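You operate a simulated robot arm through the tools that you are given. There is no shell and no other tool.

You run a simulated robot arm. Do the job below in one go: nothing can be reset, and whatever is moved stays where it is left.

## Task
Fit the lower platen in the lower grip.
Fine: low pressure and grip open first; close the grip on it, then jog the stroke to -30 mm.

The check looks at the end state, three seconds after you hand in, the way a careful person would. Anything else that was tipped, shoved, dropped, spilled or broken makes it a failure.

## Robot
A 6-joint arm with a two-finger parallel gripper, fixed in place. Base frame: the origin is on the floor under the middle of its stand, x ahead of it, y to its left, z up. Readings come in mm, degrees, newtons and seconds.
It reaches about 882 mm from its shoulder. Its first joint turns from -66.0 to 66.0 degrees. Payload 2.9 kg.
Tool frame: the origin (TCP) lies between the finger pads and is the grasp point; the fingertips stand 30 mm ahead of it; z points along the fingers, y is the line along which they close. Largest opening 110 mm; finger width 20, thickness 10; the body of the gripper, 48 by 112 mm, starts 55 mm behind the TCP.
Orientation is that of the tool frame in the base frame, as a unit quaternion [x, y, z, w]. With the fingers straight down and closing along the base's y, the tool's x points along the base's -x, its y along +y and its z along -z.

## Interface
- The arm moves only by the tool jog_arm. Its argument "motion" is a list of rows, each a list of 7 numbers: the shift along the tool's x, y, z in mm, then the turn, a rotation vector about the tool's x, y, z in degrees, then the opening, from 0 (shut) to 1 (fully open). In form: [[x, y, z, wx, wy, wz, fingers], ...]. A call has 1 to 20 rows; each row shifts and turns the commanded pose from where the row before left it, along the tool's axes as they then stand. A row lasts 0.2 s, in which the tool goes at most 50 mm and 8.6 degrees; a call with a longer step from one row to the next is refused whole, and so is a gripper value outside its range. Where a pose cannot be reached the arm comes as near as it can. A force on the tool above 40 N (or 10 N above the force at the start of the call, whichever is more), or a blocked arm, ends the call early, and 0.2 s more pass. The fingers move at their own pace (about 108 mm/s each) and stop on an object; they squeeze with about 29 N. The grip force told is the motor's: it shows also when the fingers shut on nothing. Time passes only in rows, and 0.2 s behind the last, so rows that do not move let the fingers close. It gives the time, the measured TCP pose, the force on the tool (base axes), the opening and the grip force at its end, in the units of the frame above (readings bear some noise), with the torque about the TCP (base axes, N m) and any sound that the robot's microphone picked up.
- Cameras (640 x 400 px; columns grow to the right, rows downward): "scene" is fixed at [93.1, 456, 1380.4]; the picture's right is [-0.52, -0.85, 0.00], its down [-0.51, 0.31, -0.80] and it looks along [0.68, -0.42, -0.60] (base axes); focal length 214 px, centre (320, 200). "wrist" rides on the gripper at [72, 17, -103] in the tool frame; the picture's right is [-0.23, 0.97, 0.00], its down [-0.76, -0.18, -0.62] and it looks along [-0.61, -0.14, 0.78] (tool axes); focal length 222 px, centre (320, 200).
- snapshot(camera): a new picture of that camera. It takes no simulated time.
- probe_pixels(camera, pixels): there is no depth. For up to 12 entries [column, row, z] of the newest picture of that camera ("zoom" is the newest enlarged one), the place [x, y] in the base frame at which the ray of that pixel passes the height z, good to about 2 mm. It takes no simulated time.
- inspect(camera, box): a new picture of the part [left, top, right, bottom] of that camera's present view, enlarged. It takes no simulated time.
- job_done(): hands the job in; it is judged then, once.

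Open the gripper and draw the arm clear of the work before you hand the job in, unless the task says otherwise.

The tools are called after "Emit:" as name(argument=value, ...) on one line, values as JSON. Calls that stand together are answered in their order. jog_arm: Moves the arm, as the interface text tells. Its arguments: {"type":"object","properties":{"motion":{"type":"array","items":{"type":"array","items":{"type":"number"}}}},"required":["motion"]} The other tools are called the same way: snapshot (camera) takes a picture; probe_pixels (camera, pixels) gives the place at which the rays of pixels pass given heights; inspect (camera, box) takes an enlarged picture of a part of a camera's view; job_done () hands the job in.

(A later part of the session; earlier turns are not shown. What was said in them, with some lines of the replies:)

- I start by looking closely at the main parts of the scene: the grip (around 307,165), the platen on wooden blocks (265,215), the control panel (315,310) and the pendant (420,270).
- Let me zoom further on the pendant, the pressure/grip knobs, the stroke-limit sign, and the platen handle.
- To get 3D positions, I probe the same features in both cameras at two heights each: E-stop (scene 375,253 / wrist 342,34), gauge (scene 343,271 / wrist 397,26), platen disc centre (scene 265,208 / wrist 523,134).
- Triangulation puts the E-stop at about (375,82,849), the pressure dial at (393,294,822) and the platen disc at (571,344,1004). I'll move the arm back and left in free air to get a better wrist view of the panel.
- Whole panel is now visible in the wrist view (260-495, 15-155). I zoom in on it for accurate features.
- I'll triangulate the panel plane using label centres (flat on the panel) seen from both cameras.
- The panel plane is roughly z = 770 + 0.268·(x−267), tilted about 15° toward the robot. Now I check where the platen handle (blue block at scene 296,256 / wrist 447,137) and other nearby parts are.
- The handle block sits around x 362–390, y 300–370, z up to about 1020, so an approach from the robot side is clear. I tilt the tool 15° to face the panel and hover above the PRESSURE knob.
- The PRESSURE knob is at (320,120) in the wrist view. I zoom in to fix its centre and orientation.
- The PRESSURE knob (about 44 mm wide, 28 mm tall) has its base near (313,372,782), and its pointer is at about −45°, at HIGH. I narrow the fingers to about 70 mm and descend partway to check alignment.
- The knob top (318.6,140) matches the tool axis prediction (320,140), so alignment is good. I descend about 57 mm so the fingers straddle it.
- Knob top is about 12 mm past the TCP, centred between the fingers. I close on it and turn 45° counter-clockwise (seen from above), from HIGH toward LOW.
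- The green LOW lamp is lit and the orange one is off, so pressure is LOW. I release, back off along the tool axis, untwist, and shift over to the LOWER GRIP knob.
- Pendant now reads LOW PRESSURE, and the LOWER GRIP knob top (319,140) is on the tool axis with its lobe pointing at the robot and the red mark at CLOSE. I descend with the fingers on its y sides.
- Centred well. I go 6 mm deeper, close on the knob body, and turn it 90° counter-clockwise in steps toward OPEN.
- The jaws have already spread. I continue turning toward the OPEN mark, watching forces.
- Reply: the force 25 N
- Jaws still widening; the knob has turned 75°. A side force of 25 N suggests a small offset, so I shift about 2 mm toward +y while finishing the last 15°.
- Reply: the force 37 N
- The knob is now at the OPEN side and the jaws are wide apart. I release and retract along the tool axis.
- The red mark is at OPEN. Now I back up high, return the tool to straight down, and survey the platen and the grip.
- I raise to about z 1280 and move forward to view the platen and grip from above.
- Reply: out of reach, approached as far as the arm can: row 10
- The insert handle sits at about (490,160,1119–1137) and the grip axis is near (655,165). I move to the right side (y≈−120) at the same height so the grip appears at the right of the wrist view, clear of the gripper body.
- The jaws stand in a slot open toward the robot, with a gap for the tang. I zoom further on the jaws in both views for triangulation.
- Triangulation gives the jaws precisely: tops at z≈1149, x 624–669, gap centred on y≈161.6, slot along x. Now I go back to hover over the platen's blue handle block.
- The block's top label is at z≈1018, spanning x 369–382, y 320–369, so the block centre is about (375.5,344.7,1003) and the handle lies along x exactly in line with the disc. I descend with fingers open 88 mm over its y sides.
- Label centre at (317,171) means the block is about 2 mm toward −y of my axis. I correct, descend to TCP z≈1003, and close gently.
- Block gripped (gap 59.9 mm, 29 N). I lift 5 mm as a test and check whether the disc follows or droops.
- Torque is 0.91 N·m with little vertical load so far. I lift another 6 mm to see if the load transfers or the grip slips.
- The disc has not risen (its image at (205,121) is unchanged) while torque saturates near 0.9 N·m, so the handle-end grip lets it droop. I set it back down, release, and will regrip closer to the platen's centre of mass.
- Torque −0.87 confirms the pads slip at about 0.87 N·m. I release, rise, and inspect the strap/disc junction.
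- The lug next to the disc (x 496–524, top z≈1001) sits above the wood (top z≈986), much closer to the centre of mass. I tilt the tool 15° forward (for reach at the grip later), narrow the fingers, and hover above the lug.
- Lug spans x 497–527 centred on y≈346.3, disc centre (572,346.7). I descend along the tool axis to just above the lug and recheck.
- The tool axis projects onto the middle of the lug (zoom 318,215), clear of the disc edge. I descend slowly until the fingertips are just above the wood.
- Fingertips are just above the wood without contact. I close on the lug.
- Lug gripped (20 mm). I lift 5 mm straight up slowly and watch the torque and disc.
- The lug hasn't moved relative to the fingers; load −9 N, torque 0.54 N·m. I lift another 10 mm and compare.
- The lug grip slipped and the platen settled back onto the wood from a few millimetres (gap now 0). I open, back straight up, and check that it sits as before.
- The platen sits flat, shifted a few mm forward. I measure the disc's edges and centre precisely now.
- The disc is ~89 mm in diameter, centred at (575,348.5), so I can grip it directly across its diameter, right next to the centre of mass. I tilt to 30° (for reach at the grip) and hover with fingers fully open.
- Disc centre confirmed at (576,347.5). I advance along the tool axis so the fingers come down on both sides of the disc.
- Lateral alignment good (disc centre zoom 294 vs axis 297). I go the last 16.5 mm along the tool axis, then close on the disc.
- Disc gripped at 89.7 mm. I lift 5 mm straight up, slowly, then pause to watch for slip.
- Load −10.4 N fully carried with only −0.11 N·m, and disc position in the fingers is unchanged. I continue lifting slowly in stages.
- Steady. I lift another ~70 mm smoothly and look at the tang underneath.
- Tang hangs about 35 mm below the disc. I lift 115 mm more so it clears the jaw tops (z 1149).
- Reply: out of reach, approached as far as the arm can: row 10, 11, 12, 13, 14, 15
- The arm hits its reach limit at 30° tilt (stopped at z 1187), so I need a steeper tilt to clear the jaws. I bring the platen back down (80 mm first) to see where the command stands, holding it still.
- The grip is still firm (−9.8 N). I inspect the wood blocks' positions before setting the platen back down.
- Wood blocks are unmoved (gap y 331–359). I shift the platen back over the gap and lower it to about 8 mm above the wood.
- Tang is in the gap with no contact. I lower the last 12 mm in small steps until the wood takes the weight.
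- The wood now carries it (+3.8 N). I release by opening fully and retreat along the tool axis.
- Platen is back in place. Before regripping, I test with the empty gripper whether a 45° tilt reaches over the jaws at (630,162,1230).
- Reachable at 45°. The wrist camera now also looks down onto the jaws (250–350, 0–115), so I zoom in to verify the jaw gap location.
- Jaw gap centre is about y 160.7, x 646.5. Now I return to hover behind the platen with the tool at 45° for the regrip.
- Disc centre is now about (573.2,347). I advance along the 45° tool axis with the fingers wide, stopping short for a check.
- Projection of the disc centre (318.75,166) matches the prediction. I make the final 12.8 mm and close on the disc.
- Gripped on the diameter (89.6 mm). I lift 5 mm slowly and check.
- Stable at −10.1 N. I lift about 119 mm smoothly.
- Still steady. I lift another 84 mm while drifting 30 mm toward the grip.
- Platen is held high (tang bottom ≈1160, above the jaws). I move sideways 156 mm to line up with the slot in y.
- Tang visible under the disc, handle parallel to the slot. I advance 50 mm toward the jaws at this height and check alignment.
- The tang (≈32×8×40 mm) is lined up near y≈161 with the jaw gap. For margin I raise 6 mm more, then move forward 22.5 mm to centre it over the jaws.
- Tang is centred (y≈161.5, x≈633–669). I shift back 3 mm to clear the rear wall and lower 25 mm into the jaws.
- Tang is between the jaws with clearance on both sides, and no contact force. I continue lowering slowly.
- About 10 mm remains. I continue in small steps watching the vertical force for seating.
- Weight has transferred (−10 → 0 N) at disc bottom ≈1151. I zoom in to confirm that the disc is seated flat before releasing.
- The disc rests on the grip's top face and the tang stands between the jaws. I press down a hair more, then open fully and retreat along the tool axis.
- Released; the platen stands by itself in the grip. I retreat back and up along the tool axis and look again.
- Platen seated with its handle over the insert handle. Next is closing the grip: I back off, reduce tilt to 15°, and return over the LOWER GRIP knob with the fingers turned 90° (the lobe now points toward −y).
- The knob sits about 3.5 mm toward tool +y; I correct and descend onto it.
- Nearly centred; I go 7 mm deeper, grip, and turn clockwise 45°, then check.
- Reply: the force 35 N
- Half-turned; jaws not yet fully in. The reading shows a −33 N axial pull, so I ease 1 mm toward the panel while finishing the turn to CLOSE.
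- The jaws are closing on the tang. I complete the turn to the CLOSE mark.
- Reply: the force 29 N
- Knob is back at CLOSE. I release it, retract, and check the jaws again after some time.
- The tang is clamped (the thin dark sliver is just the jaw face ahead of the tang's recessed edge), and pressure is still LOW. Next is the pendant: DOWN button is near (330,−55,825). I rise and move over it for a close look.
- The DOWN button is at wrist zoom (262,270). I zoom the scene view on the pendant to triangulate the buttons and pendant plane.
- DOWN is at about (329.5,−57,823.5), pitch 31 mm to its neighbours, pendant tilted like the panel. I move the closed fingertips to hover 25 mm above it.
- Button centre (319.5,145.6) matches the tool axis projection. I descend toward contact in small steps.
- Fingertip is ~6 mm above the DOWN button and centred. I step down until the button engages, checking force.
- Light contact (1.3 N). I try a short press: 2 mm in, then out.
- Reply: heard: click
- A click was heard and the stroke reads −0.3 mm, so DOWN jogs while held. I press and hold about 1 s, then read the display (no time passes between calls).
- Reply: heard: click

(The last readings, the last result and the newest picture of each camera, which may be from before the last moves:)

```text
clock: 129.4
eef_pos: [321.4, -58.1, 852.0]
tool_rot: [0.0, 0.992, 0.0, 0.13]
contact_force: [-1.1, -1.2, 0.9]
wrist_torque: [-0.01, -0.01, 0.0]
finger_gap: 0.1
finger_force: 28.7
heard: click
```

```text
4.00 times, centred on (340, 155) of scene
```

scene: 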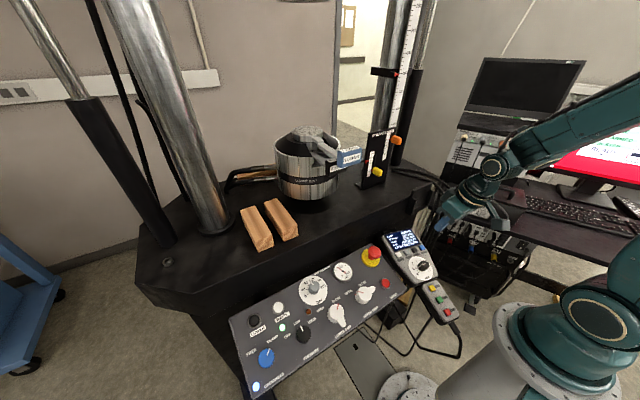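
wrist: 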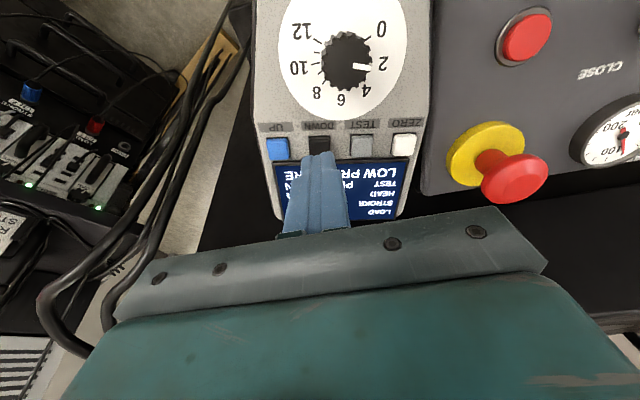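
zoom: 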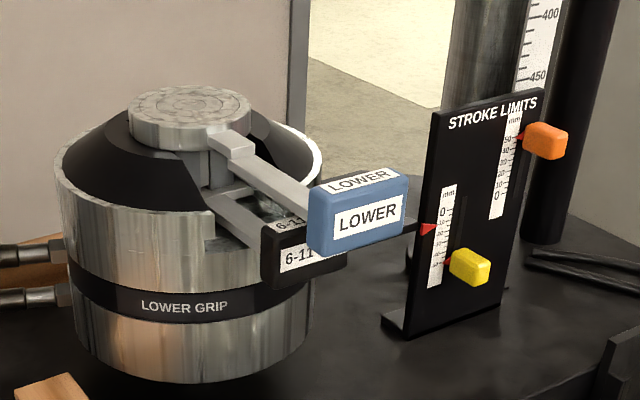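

Stroke −2.6 mm, roughly 2.5 mm/s, with the platen moving with the grip. I keep holding for 18 more rows and read again.

Emit:
jog_arm(motion=[[0, 0, 0, 0, 0, 0, 0], [0, 0, 0, 0, 0, 0, 0], [0, 0, 0, 0, 0, 0, 0], [0, 0, 0, 0, 0, 0, 0], [0, 0, 0, 0, 0, 0, 0], [0, 0, 0, 0, 0, 0, 0], [0, 0, 0, 0, 0, 0, 0], [0, 0, 0, 0, 0, 0, 0], [0, 0, 0, 0, 0, 0, 0], [0, 0, 0, 0, 0, 0, 0], [0, 0, 0, 0, 0, 0, 0], [0, 0, 0, 0, 0, 0, 0], [0, 0, 0, 0, 0, 0, 0], [0, 0, 0, 0, 0, 0, 0], [0, 0, 0, 0, 0, 0, 0], [0, 0, 0, 0, 0, 0, 0], [0, 0, 0, 0, 0, 0, 0], [0, 0, 0, 0, 0, 0, 0]])

Emit:
inspect(camera="scene", box=[380, 215, 450, 280])

Emit:
inspect(camera="scene", box=[265, 105, 415, 205])

```text
clock: 133.2
eef_pos: [321.9, -57.8, 851.8]
tool_rot: [0.0, 0.991, 0.0, 0.131]
contact_force: [-0.9, 0.8, 4.1]
wrist_torque: [0.01, 0.02, 0.02]
finger_gap: 0.0
finger_force: 29.3
```

```text
6.15 times, centred on (415, 248) of scene
```

zoom: 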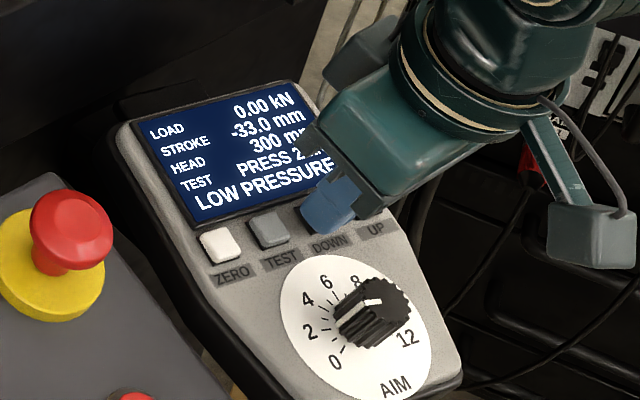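

```text
4.00 times, centred on (340, 155) of scene
```

zoom: 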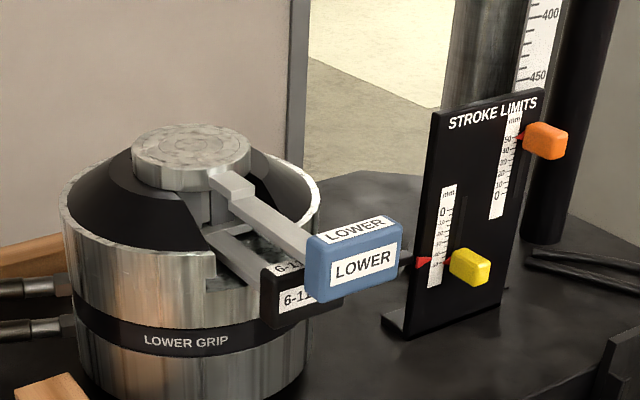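

The jog accelerated and now reads −33.0 mm, past the target. I release at once and go to the UP button (31 mm to the −y side) to bring it back.

Emit:
jog_arm(motion=[[0, 0, -8, 0, 0, 0, 0], [0, 0, -8, 0, 0, 0, 0], [3.3, -15.6, 0, 0, 0, 0, 0], [3.4, -15.6, 0, 0, 0, 0, 0], [0, 0, 0, 0, 0, 0, 0]])

Emit:
inspect(camera="scene", box=[380, 215, 450, 280])

Emit:
inspect(camera="wrist", box=[220, 80, 440, 230])

```text
clock: 134.4
eef_pos: [310.9, -89.8, 866.0]
tool_rot: [0.0, 0.991, -0.001, 0.131]
contact_force: [0.4, -1.5, 0.0]
wrist_torque: [0.0, -0.01, -0.04]
finger_gap: 0.0
finger_force: 29.1
```

```text
6.15 times, centred on (415, 248) of scene
```

zoom: 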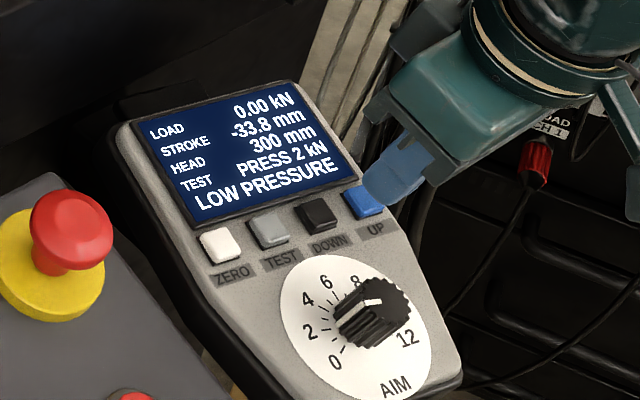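

```text
2.67 times, centred on (330, 155) of wrist
```

zoom: 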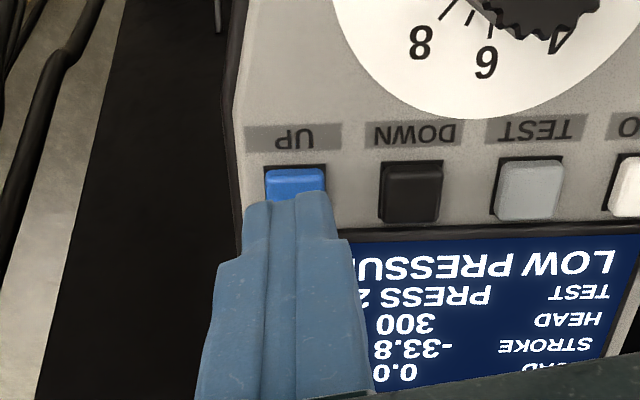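

Stroke −33.8 mm; the fingertip is centred above UP, about 14 mm off. I descend to just above it.

Emit:
jog_arm(motion=[[0, 0, 8, 0, 0, 0, 0], [0, 0, 4, 0, 0, 0, 0], [0, 0, 0, 0, 0, 0, 0]])

Emit:
jog_arm(motion=[[0, 0, 1.5, 0, 0, 0, 0]])

Emit:
inspect(camera="scene", box=[380, 215, 450, 280])

```text
clock: 135.2
eef_pos: [314.2, -89.0, 854.6]
tool_rot: [-0.001, 0.991, 0.0, 0.131]
contact_force: [1.2, 0.1, 0.5]
wrist_torque: [0.0, -0.01, 0.01]
finger_gap: 0.1
finger_force: 29.2
```

```text
clock: 135.6
eef_pos: [314.9, -89.4, 852.1]
tool_rot: [0.0, 0.991, 0.0, 0.131]
contact_force: [0.3, 0.3, 0.5]
wrist_torque: [0.0, 0.0, -0.01]
finger_gap: 0.3
finger_force: 28.9
```

```text
6.15 times, centred on (415, 248) of scene
```

zoom: 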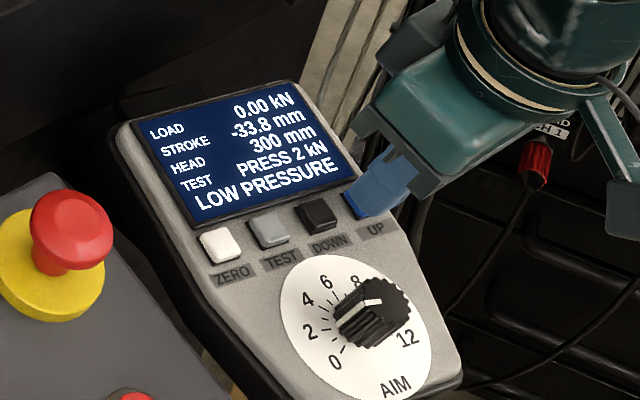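

I press UP 2 mm and read the display before deciding how long to hold.

Emit:
jog_arm(motion=[[0, 0, 2, 0, 0, 0, 0]])

Emit:
inspect(camera="scene", box=[380, 215, 450, 280])

```text
clock: 136.0
eef_pos: [314.5, -87.8, 851.5]
tool_rot: [0.001, 0.991, 0.0, 0.132]
contact_force: [0.6, -1.0, 1.9]
wrist_torque: [-0.03, -0.01, -0.01]
finger_gap: 0.2
finger_force: 28.9
heard: click
```

```text
6.15 times, centred on (415, 248) of scene
```

zoom: 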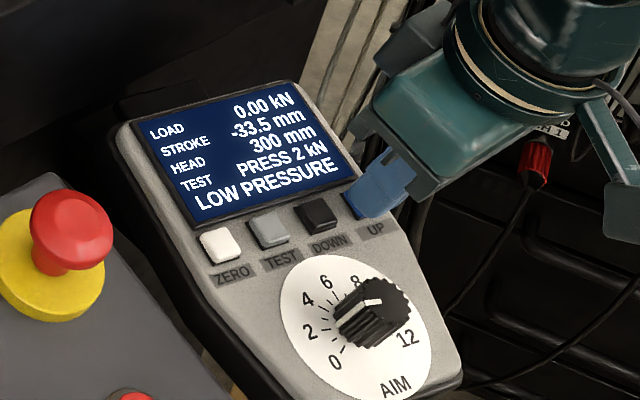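

Emit:
jog_arm(motion=[[0, 0, 0, 0, 0, 0, 0], [0, 0, 0, 0, 0, 0, 0]])

Emit:
inspect(camera="scene", box=[380, 225, 430, 265])

```text
clock: 136.6
eef_pos: [314.5, -88.8, 849.9]
tool_rot: [0.0, 0.991, 0.0, 0.131]
contact_force: [0.1, 0.1, 2.3]
wrist_torque: [0.0, -0.04, 0.03]
finger_gap: 0.0
finger_force: 29.3
```

```text
10.00 times, centred on (405, 245) of scene
```

zoom: 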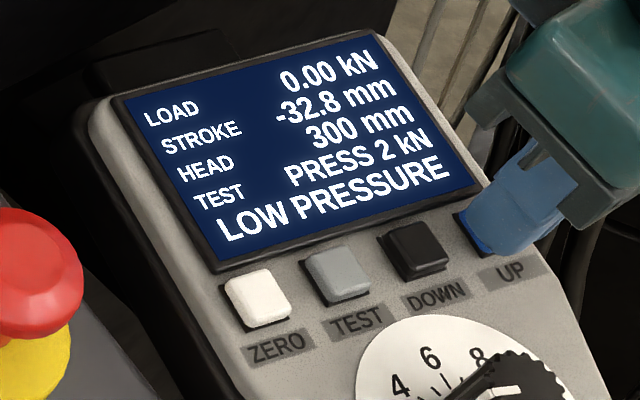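

Emit:
jog_arm(motion=[[0, 0, 0, 0, 0, 0, 0]])

Emit:
inspect(camera="scene", box=[380, 225, 430, 265])

```text
clock: 137.0
eef_pos: [314.6, -88.7, 851.3]
tool_rot: [0.001, 0.991, -0.001, 0.131]
contact_force: [0.0, -1.3, 3.1]
wrist_torque: [-0.03, 0.01, 0.03]
finger_gap: 0.0
finger_force: 29.1
```

```text
10.00 times, centred on (405, 245) of scene
```

zoom: 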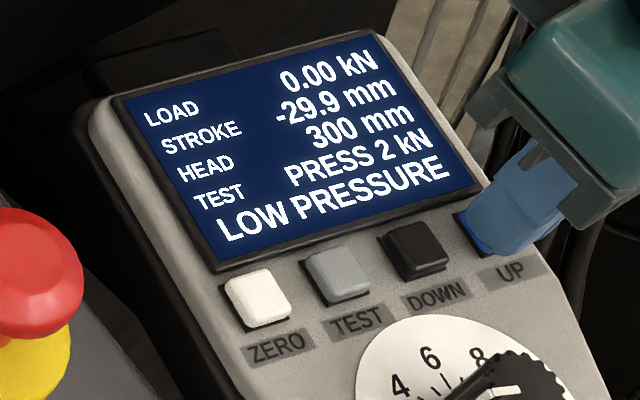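

It's at −29.9 mm now and in its fast phase, so I release immediately and read where it stops.

Emit:
jog_arm(motion=[[0, 0, -16, 0, 0, 0, 0], [0, 0, 0, 0, 0, 0, 0]])

Emit:
inspect(camera="scene", box=[380, 225, 430, 265])

```text
clock: 137.6
eef_pos: [309.8, -88.9, 865.1]
tool_rot: [0.0, 0.991, 0.0, 0.131]
contact_force: [0.1, -0.3, 0.4]
wrist_torque: [0.02, -0.01, 0.0]
finger_gap: 0.1
finger_force: 28.7
```

```text
10.00 times, centred on (405, 245) of scene
```

zoom: 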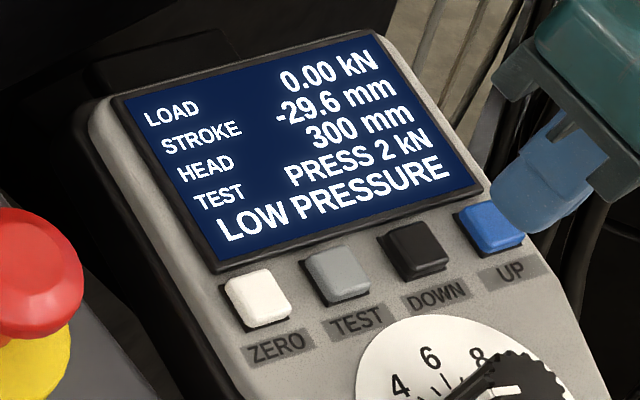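

Stopped at −29.6 mm. A short DOWN tap earlier gave −0.3 mm, so I return above DOWN for one such tap.

Emit:
jog_arm(motion=[[-3.3, 15.6, 0, 0, 0, 0, 0], [-3.4, 15.6, 0, 0, 0, 0, 0], [0, 0, 8, 0, 0, 0, 0], [0, 0, 5, 0, 0, 0, 0], [0, 0, 0, 0, 0, 0, 0]])

Emit:
inspect(camera="scene", box=[380, 215, 450, 280])

Emit:
inspect(camera="wrist", box=[220, 80, 440, 230])

```text
clock: 138.8
eef_pos: [320.4, -56.8, 854.7]
tool_rot: [0.0, 0.991, 0.0, 0.13]
contact_force: [0.0, 0.2, -0.4]
wrist_torque: [-0.02, -0.03, -0.04]
finger_gap: 0.0
finger_force: 29.4
```

```text
6.15 times, centred on (415, 248) of scene
```

zoom: 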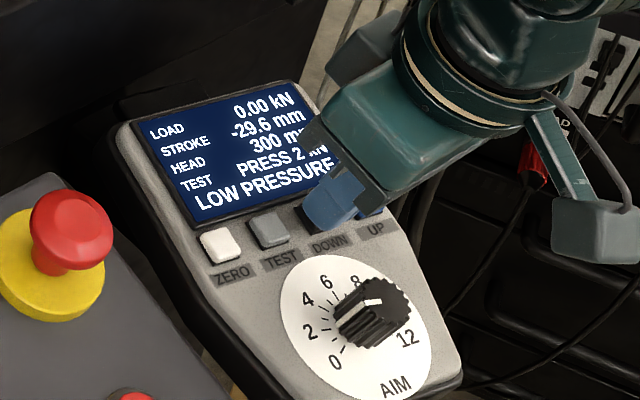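

```text
2.67 times, centred on (330, 155) of wrist
```

zoom: 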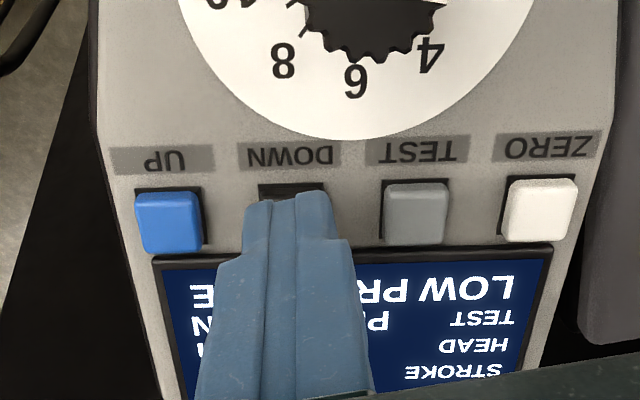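

Emit:
jog_arm(motion=[[0, 0, 3, 0, 0, 0, 0], [0, 0, -4, 0, 0, 0, 0]])

Emit:
inspect(camera="scene", box=[380, 225, 430, 265])

```text
clock: 139.4
eef_pos: [320.0, -58.0, 856.0]
tool_rot: [0.0, 0.991, 0.0, 0.131]
contact_force: [0.7, -0.4, 0.7]
wrist_torque: [0.05, -0.03, -0.03]
finger_gap: 0.0
finger_force: 28.9
heard: click
```

```text
10.00 times, centred on (405, 245) of scene
```

zoom: 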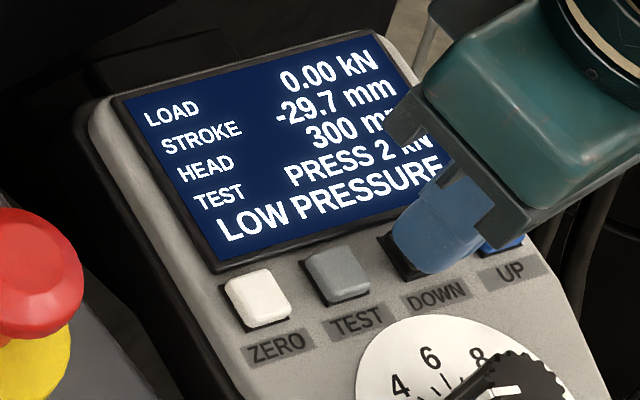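

Reads −29.7. One slightly firmer tap to get the remaining 0.3 mm.

Emit:
jog_arm(motion=[[0, 0, 4.5, 0, 0, 0, 0], [0, 0, -4.5, 0, 0, 0, 0]])

Emit:
inspect(camera="scene", box=[380, 225, 430, 265])

```text
clock: 140.0
eef_pos: [320.3, -56.6, 856.6]
tool_rot: [0.001, 0.992, 0.001, 0.13]
contact_force: [0.1, 0.8, -0.5]
wrist_torque: [0.02, -0.03, 0.03]
finger_gap: 0.0
finger_force: 29.5
heard: click
```

```text
10.00 times, centred on (405, 245) of scene
```

zoom: 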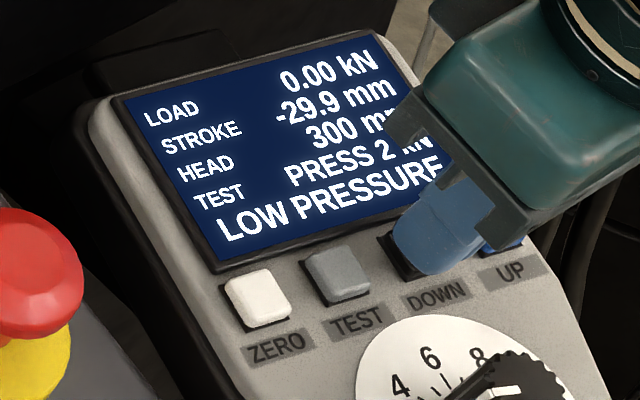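

−29.9 mm; one more light tap like the one that gave 0.1 mm.

Emit:
jog_arm(motion=[[0, 0, 4, 0, 0, 0, 0], [0, 0, -5, 0, 0, 0, 0]])

Emit:
inspect(camera="scene", box=[380, 225, 430, 265])

```text
clock: 140.6
eef_pos: [320.7, -56.4, 856.2]
tool_rot: [0.0, 0.991, 0.0, 0.131]
contact_force: [0.1, 0.1, -0.2]
wrist_torque: [0.04, -0.01, -0.01]
finger_gap: 0.0
finger_force: 29.8
heard: click
```

```text
10.00 times, centred on (405, 245) of scene
```

zoom: 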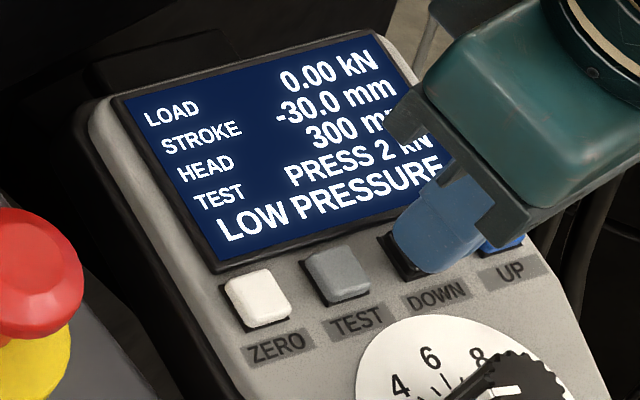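

The display reads exactly −30.0 mm. I retract straight off the pendant, rise clear, and open the gripper, then inspect everything.

Emit:
jog_arm(motion=[[0, 0, -15, 0, 0, 0, 0], [0, 0, -40, 0, 0, 0, 0], [0, 0, -45, 0, 0, 0, 0], [0, 0, -45, 0, 0, 0, 0], [0, 0, -45, 0, 0, 0, 0.5], [0, 0, -45, 0, 0, 0, 1], [0, -30, -20, 0, 0, 0, 1], [0, -30, 0, 0, 0, 0, 1], [0, 0, 0, 0, 0, 0, 1], [0, 0, 0, 0, 0, 0, 1]])

Emit:
snapshot(camera="scene")

Emit:
inspect(camera="scene", box=[380, 215, 450, 280])

Emit:
inspect(camera="scene", box=[265, 105, 415, 205])

Emit:
inspect(camera="scene", box=[225, 240, 400, 400])

Emit:
inspect(camera="scene", box=[290, 130, 335, 165])

```text
clock: 142.8
eef_pos: [254.7, -116.6, 1102.3]
tool_rot: [0.0, 0.991, 0.0, 0.131]
contact_force: [0.5, -0.2, -0.2]
wrist_torque: [0.04, -0.01, -0.03]
finger_gap: 110.0
finger_force: 0.0
```

```text
taken
```

scene: 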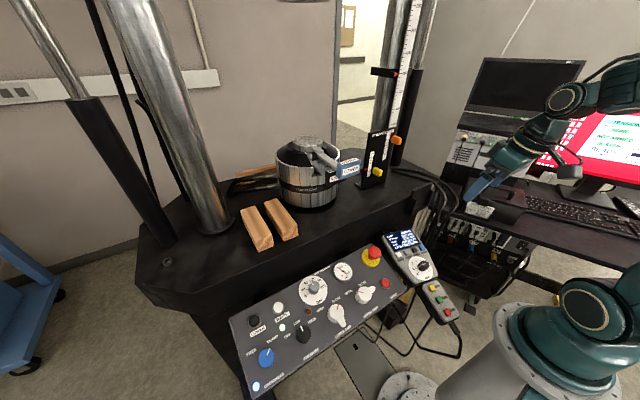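

```text
6.15 times, centred on (415, 248) of scene
```

zoom: 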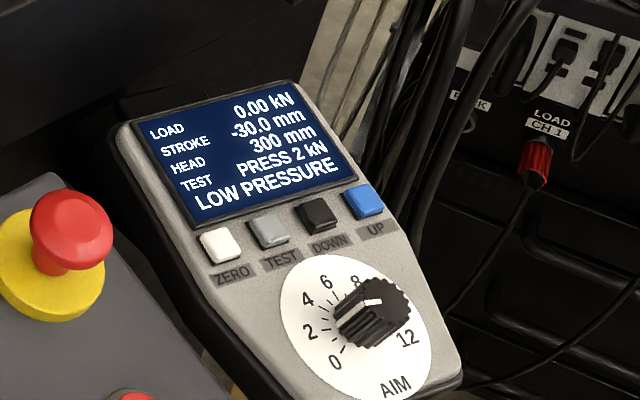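

```text
4.00 times, centred on (340, 155) of scene
```

zoom: 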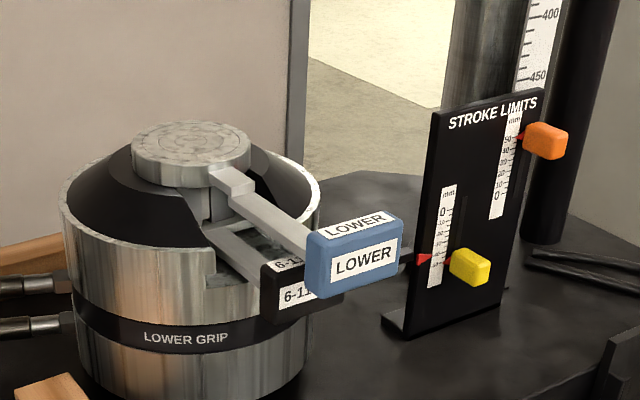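

```text
2.50 times, centred on (312, 320) of scene
```

zoom: 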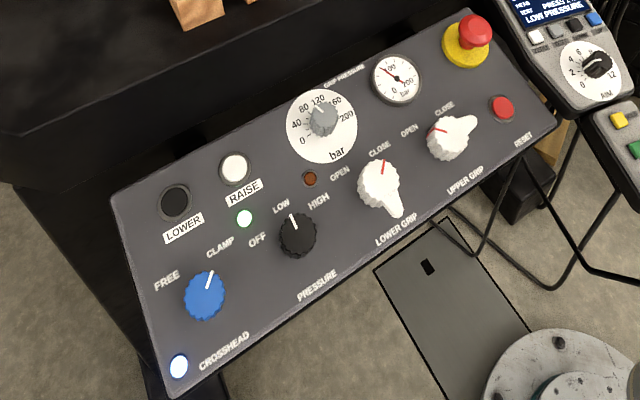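

```text
11.43 times, centred on (312, 148) of scene
```

zoom: 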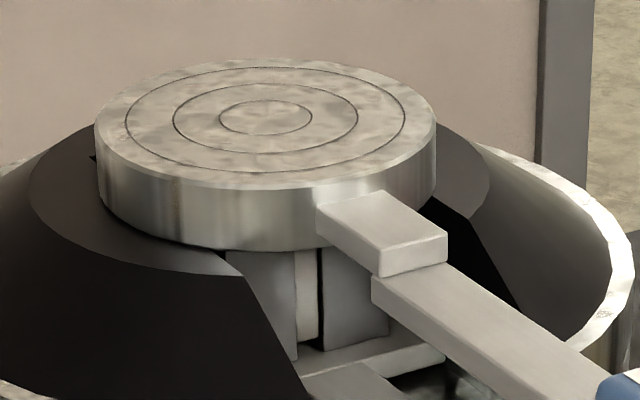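

The end state checks out: the display reads −30.0 mm at LOW PRESSURE and the knob is at CLOSE. The platen sits flat with its tang clamped, the wood blocks and other controls are untouched, and the gripper is open with the arm clear. I hand the job in.

Emit:
job_done()

```text
The job is handed in.
```

The lower platen is fitted in the lower grip, the grip is closed on it, and the stroke reads -30.0 mm. I've handed the job in and don't have the check's result.

- **Order:** I set pressure to LOW and opened the grip first. After fitting the platen I closed the grip, then jogged the stroke down. Pressure is still at LOW.
- **Platen:** the disc sits flat on top of the grip and its tang is clamped between the jaws. Its handle points toward the robot, above the insert handle.
- **Slip while lifting:** two early grips, on the handle block and then on the strap by the disc, did not hold. On the second, the platen dropped a few millimetres back onto its wooden blocks and moved a few millimetres. I then carried it by the disc and saw no damage.
- **Stroke overshoot:** the jog sped up while I held DOWN and reached -33.8 mm. I brought it back with UP and then tapped DOWN to exactly -30.0 mm. That stayed inside the -50 mm limit.

In the last pictures the wooden blocks and the other controls were where they started. The gripper is open and the arm is clear of the work.
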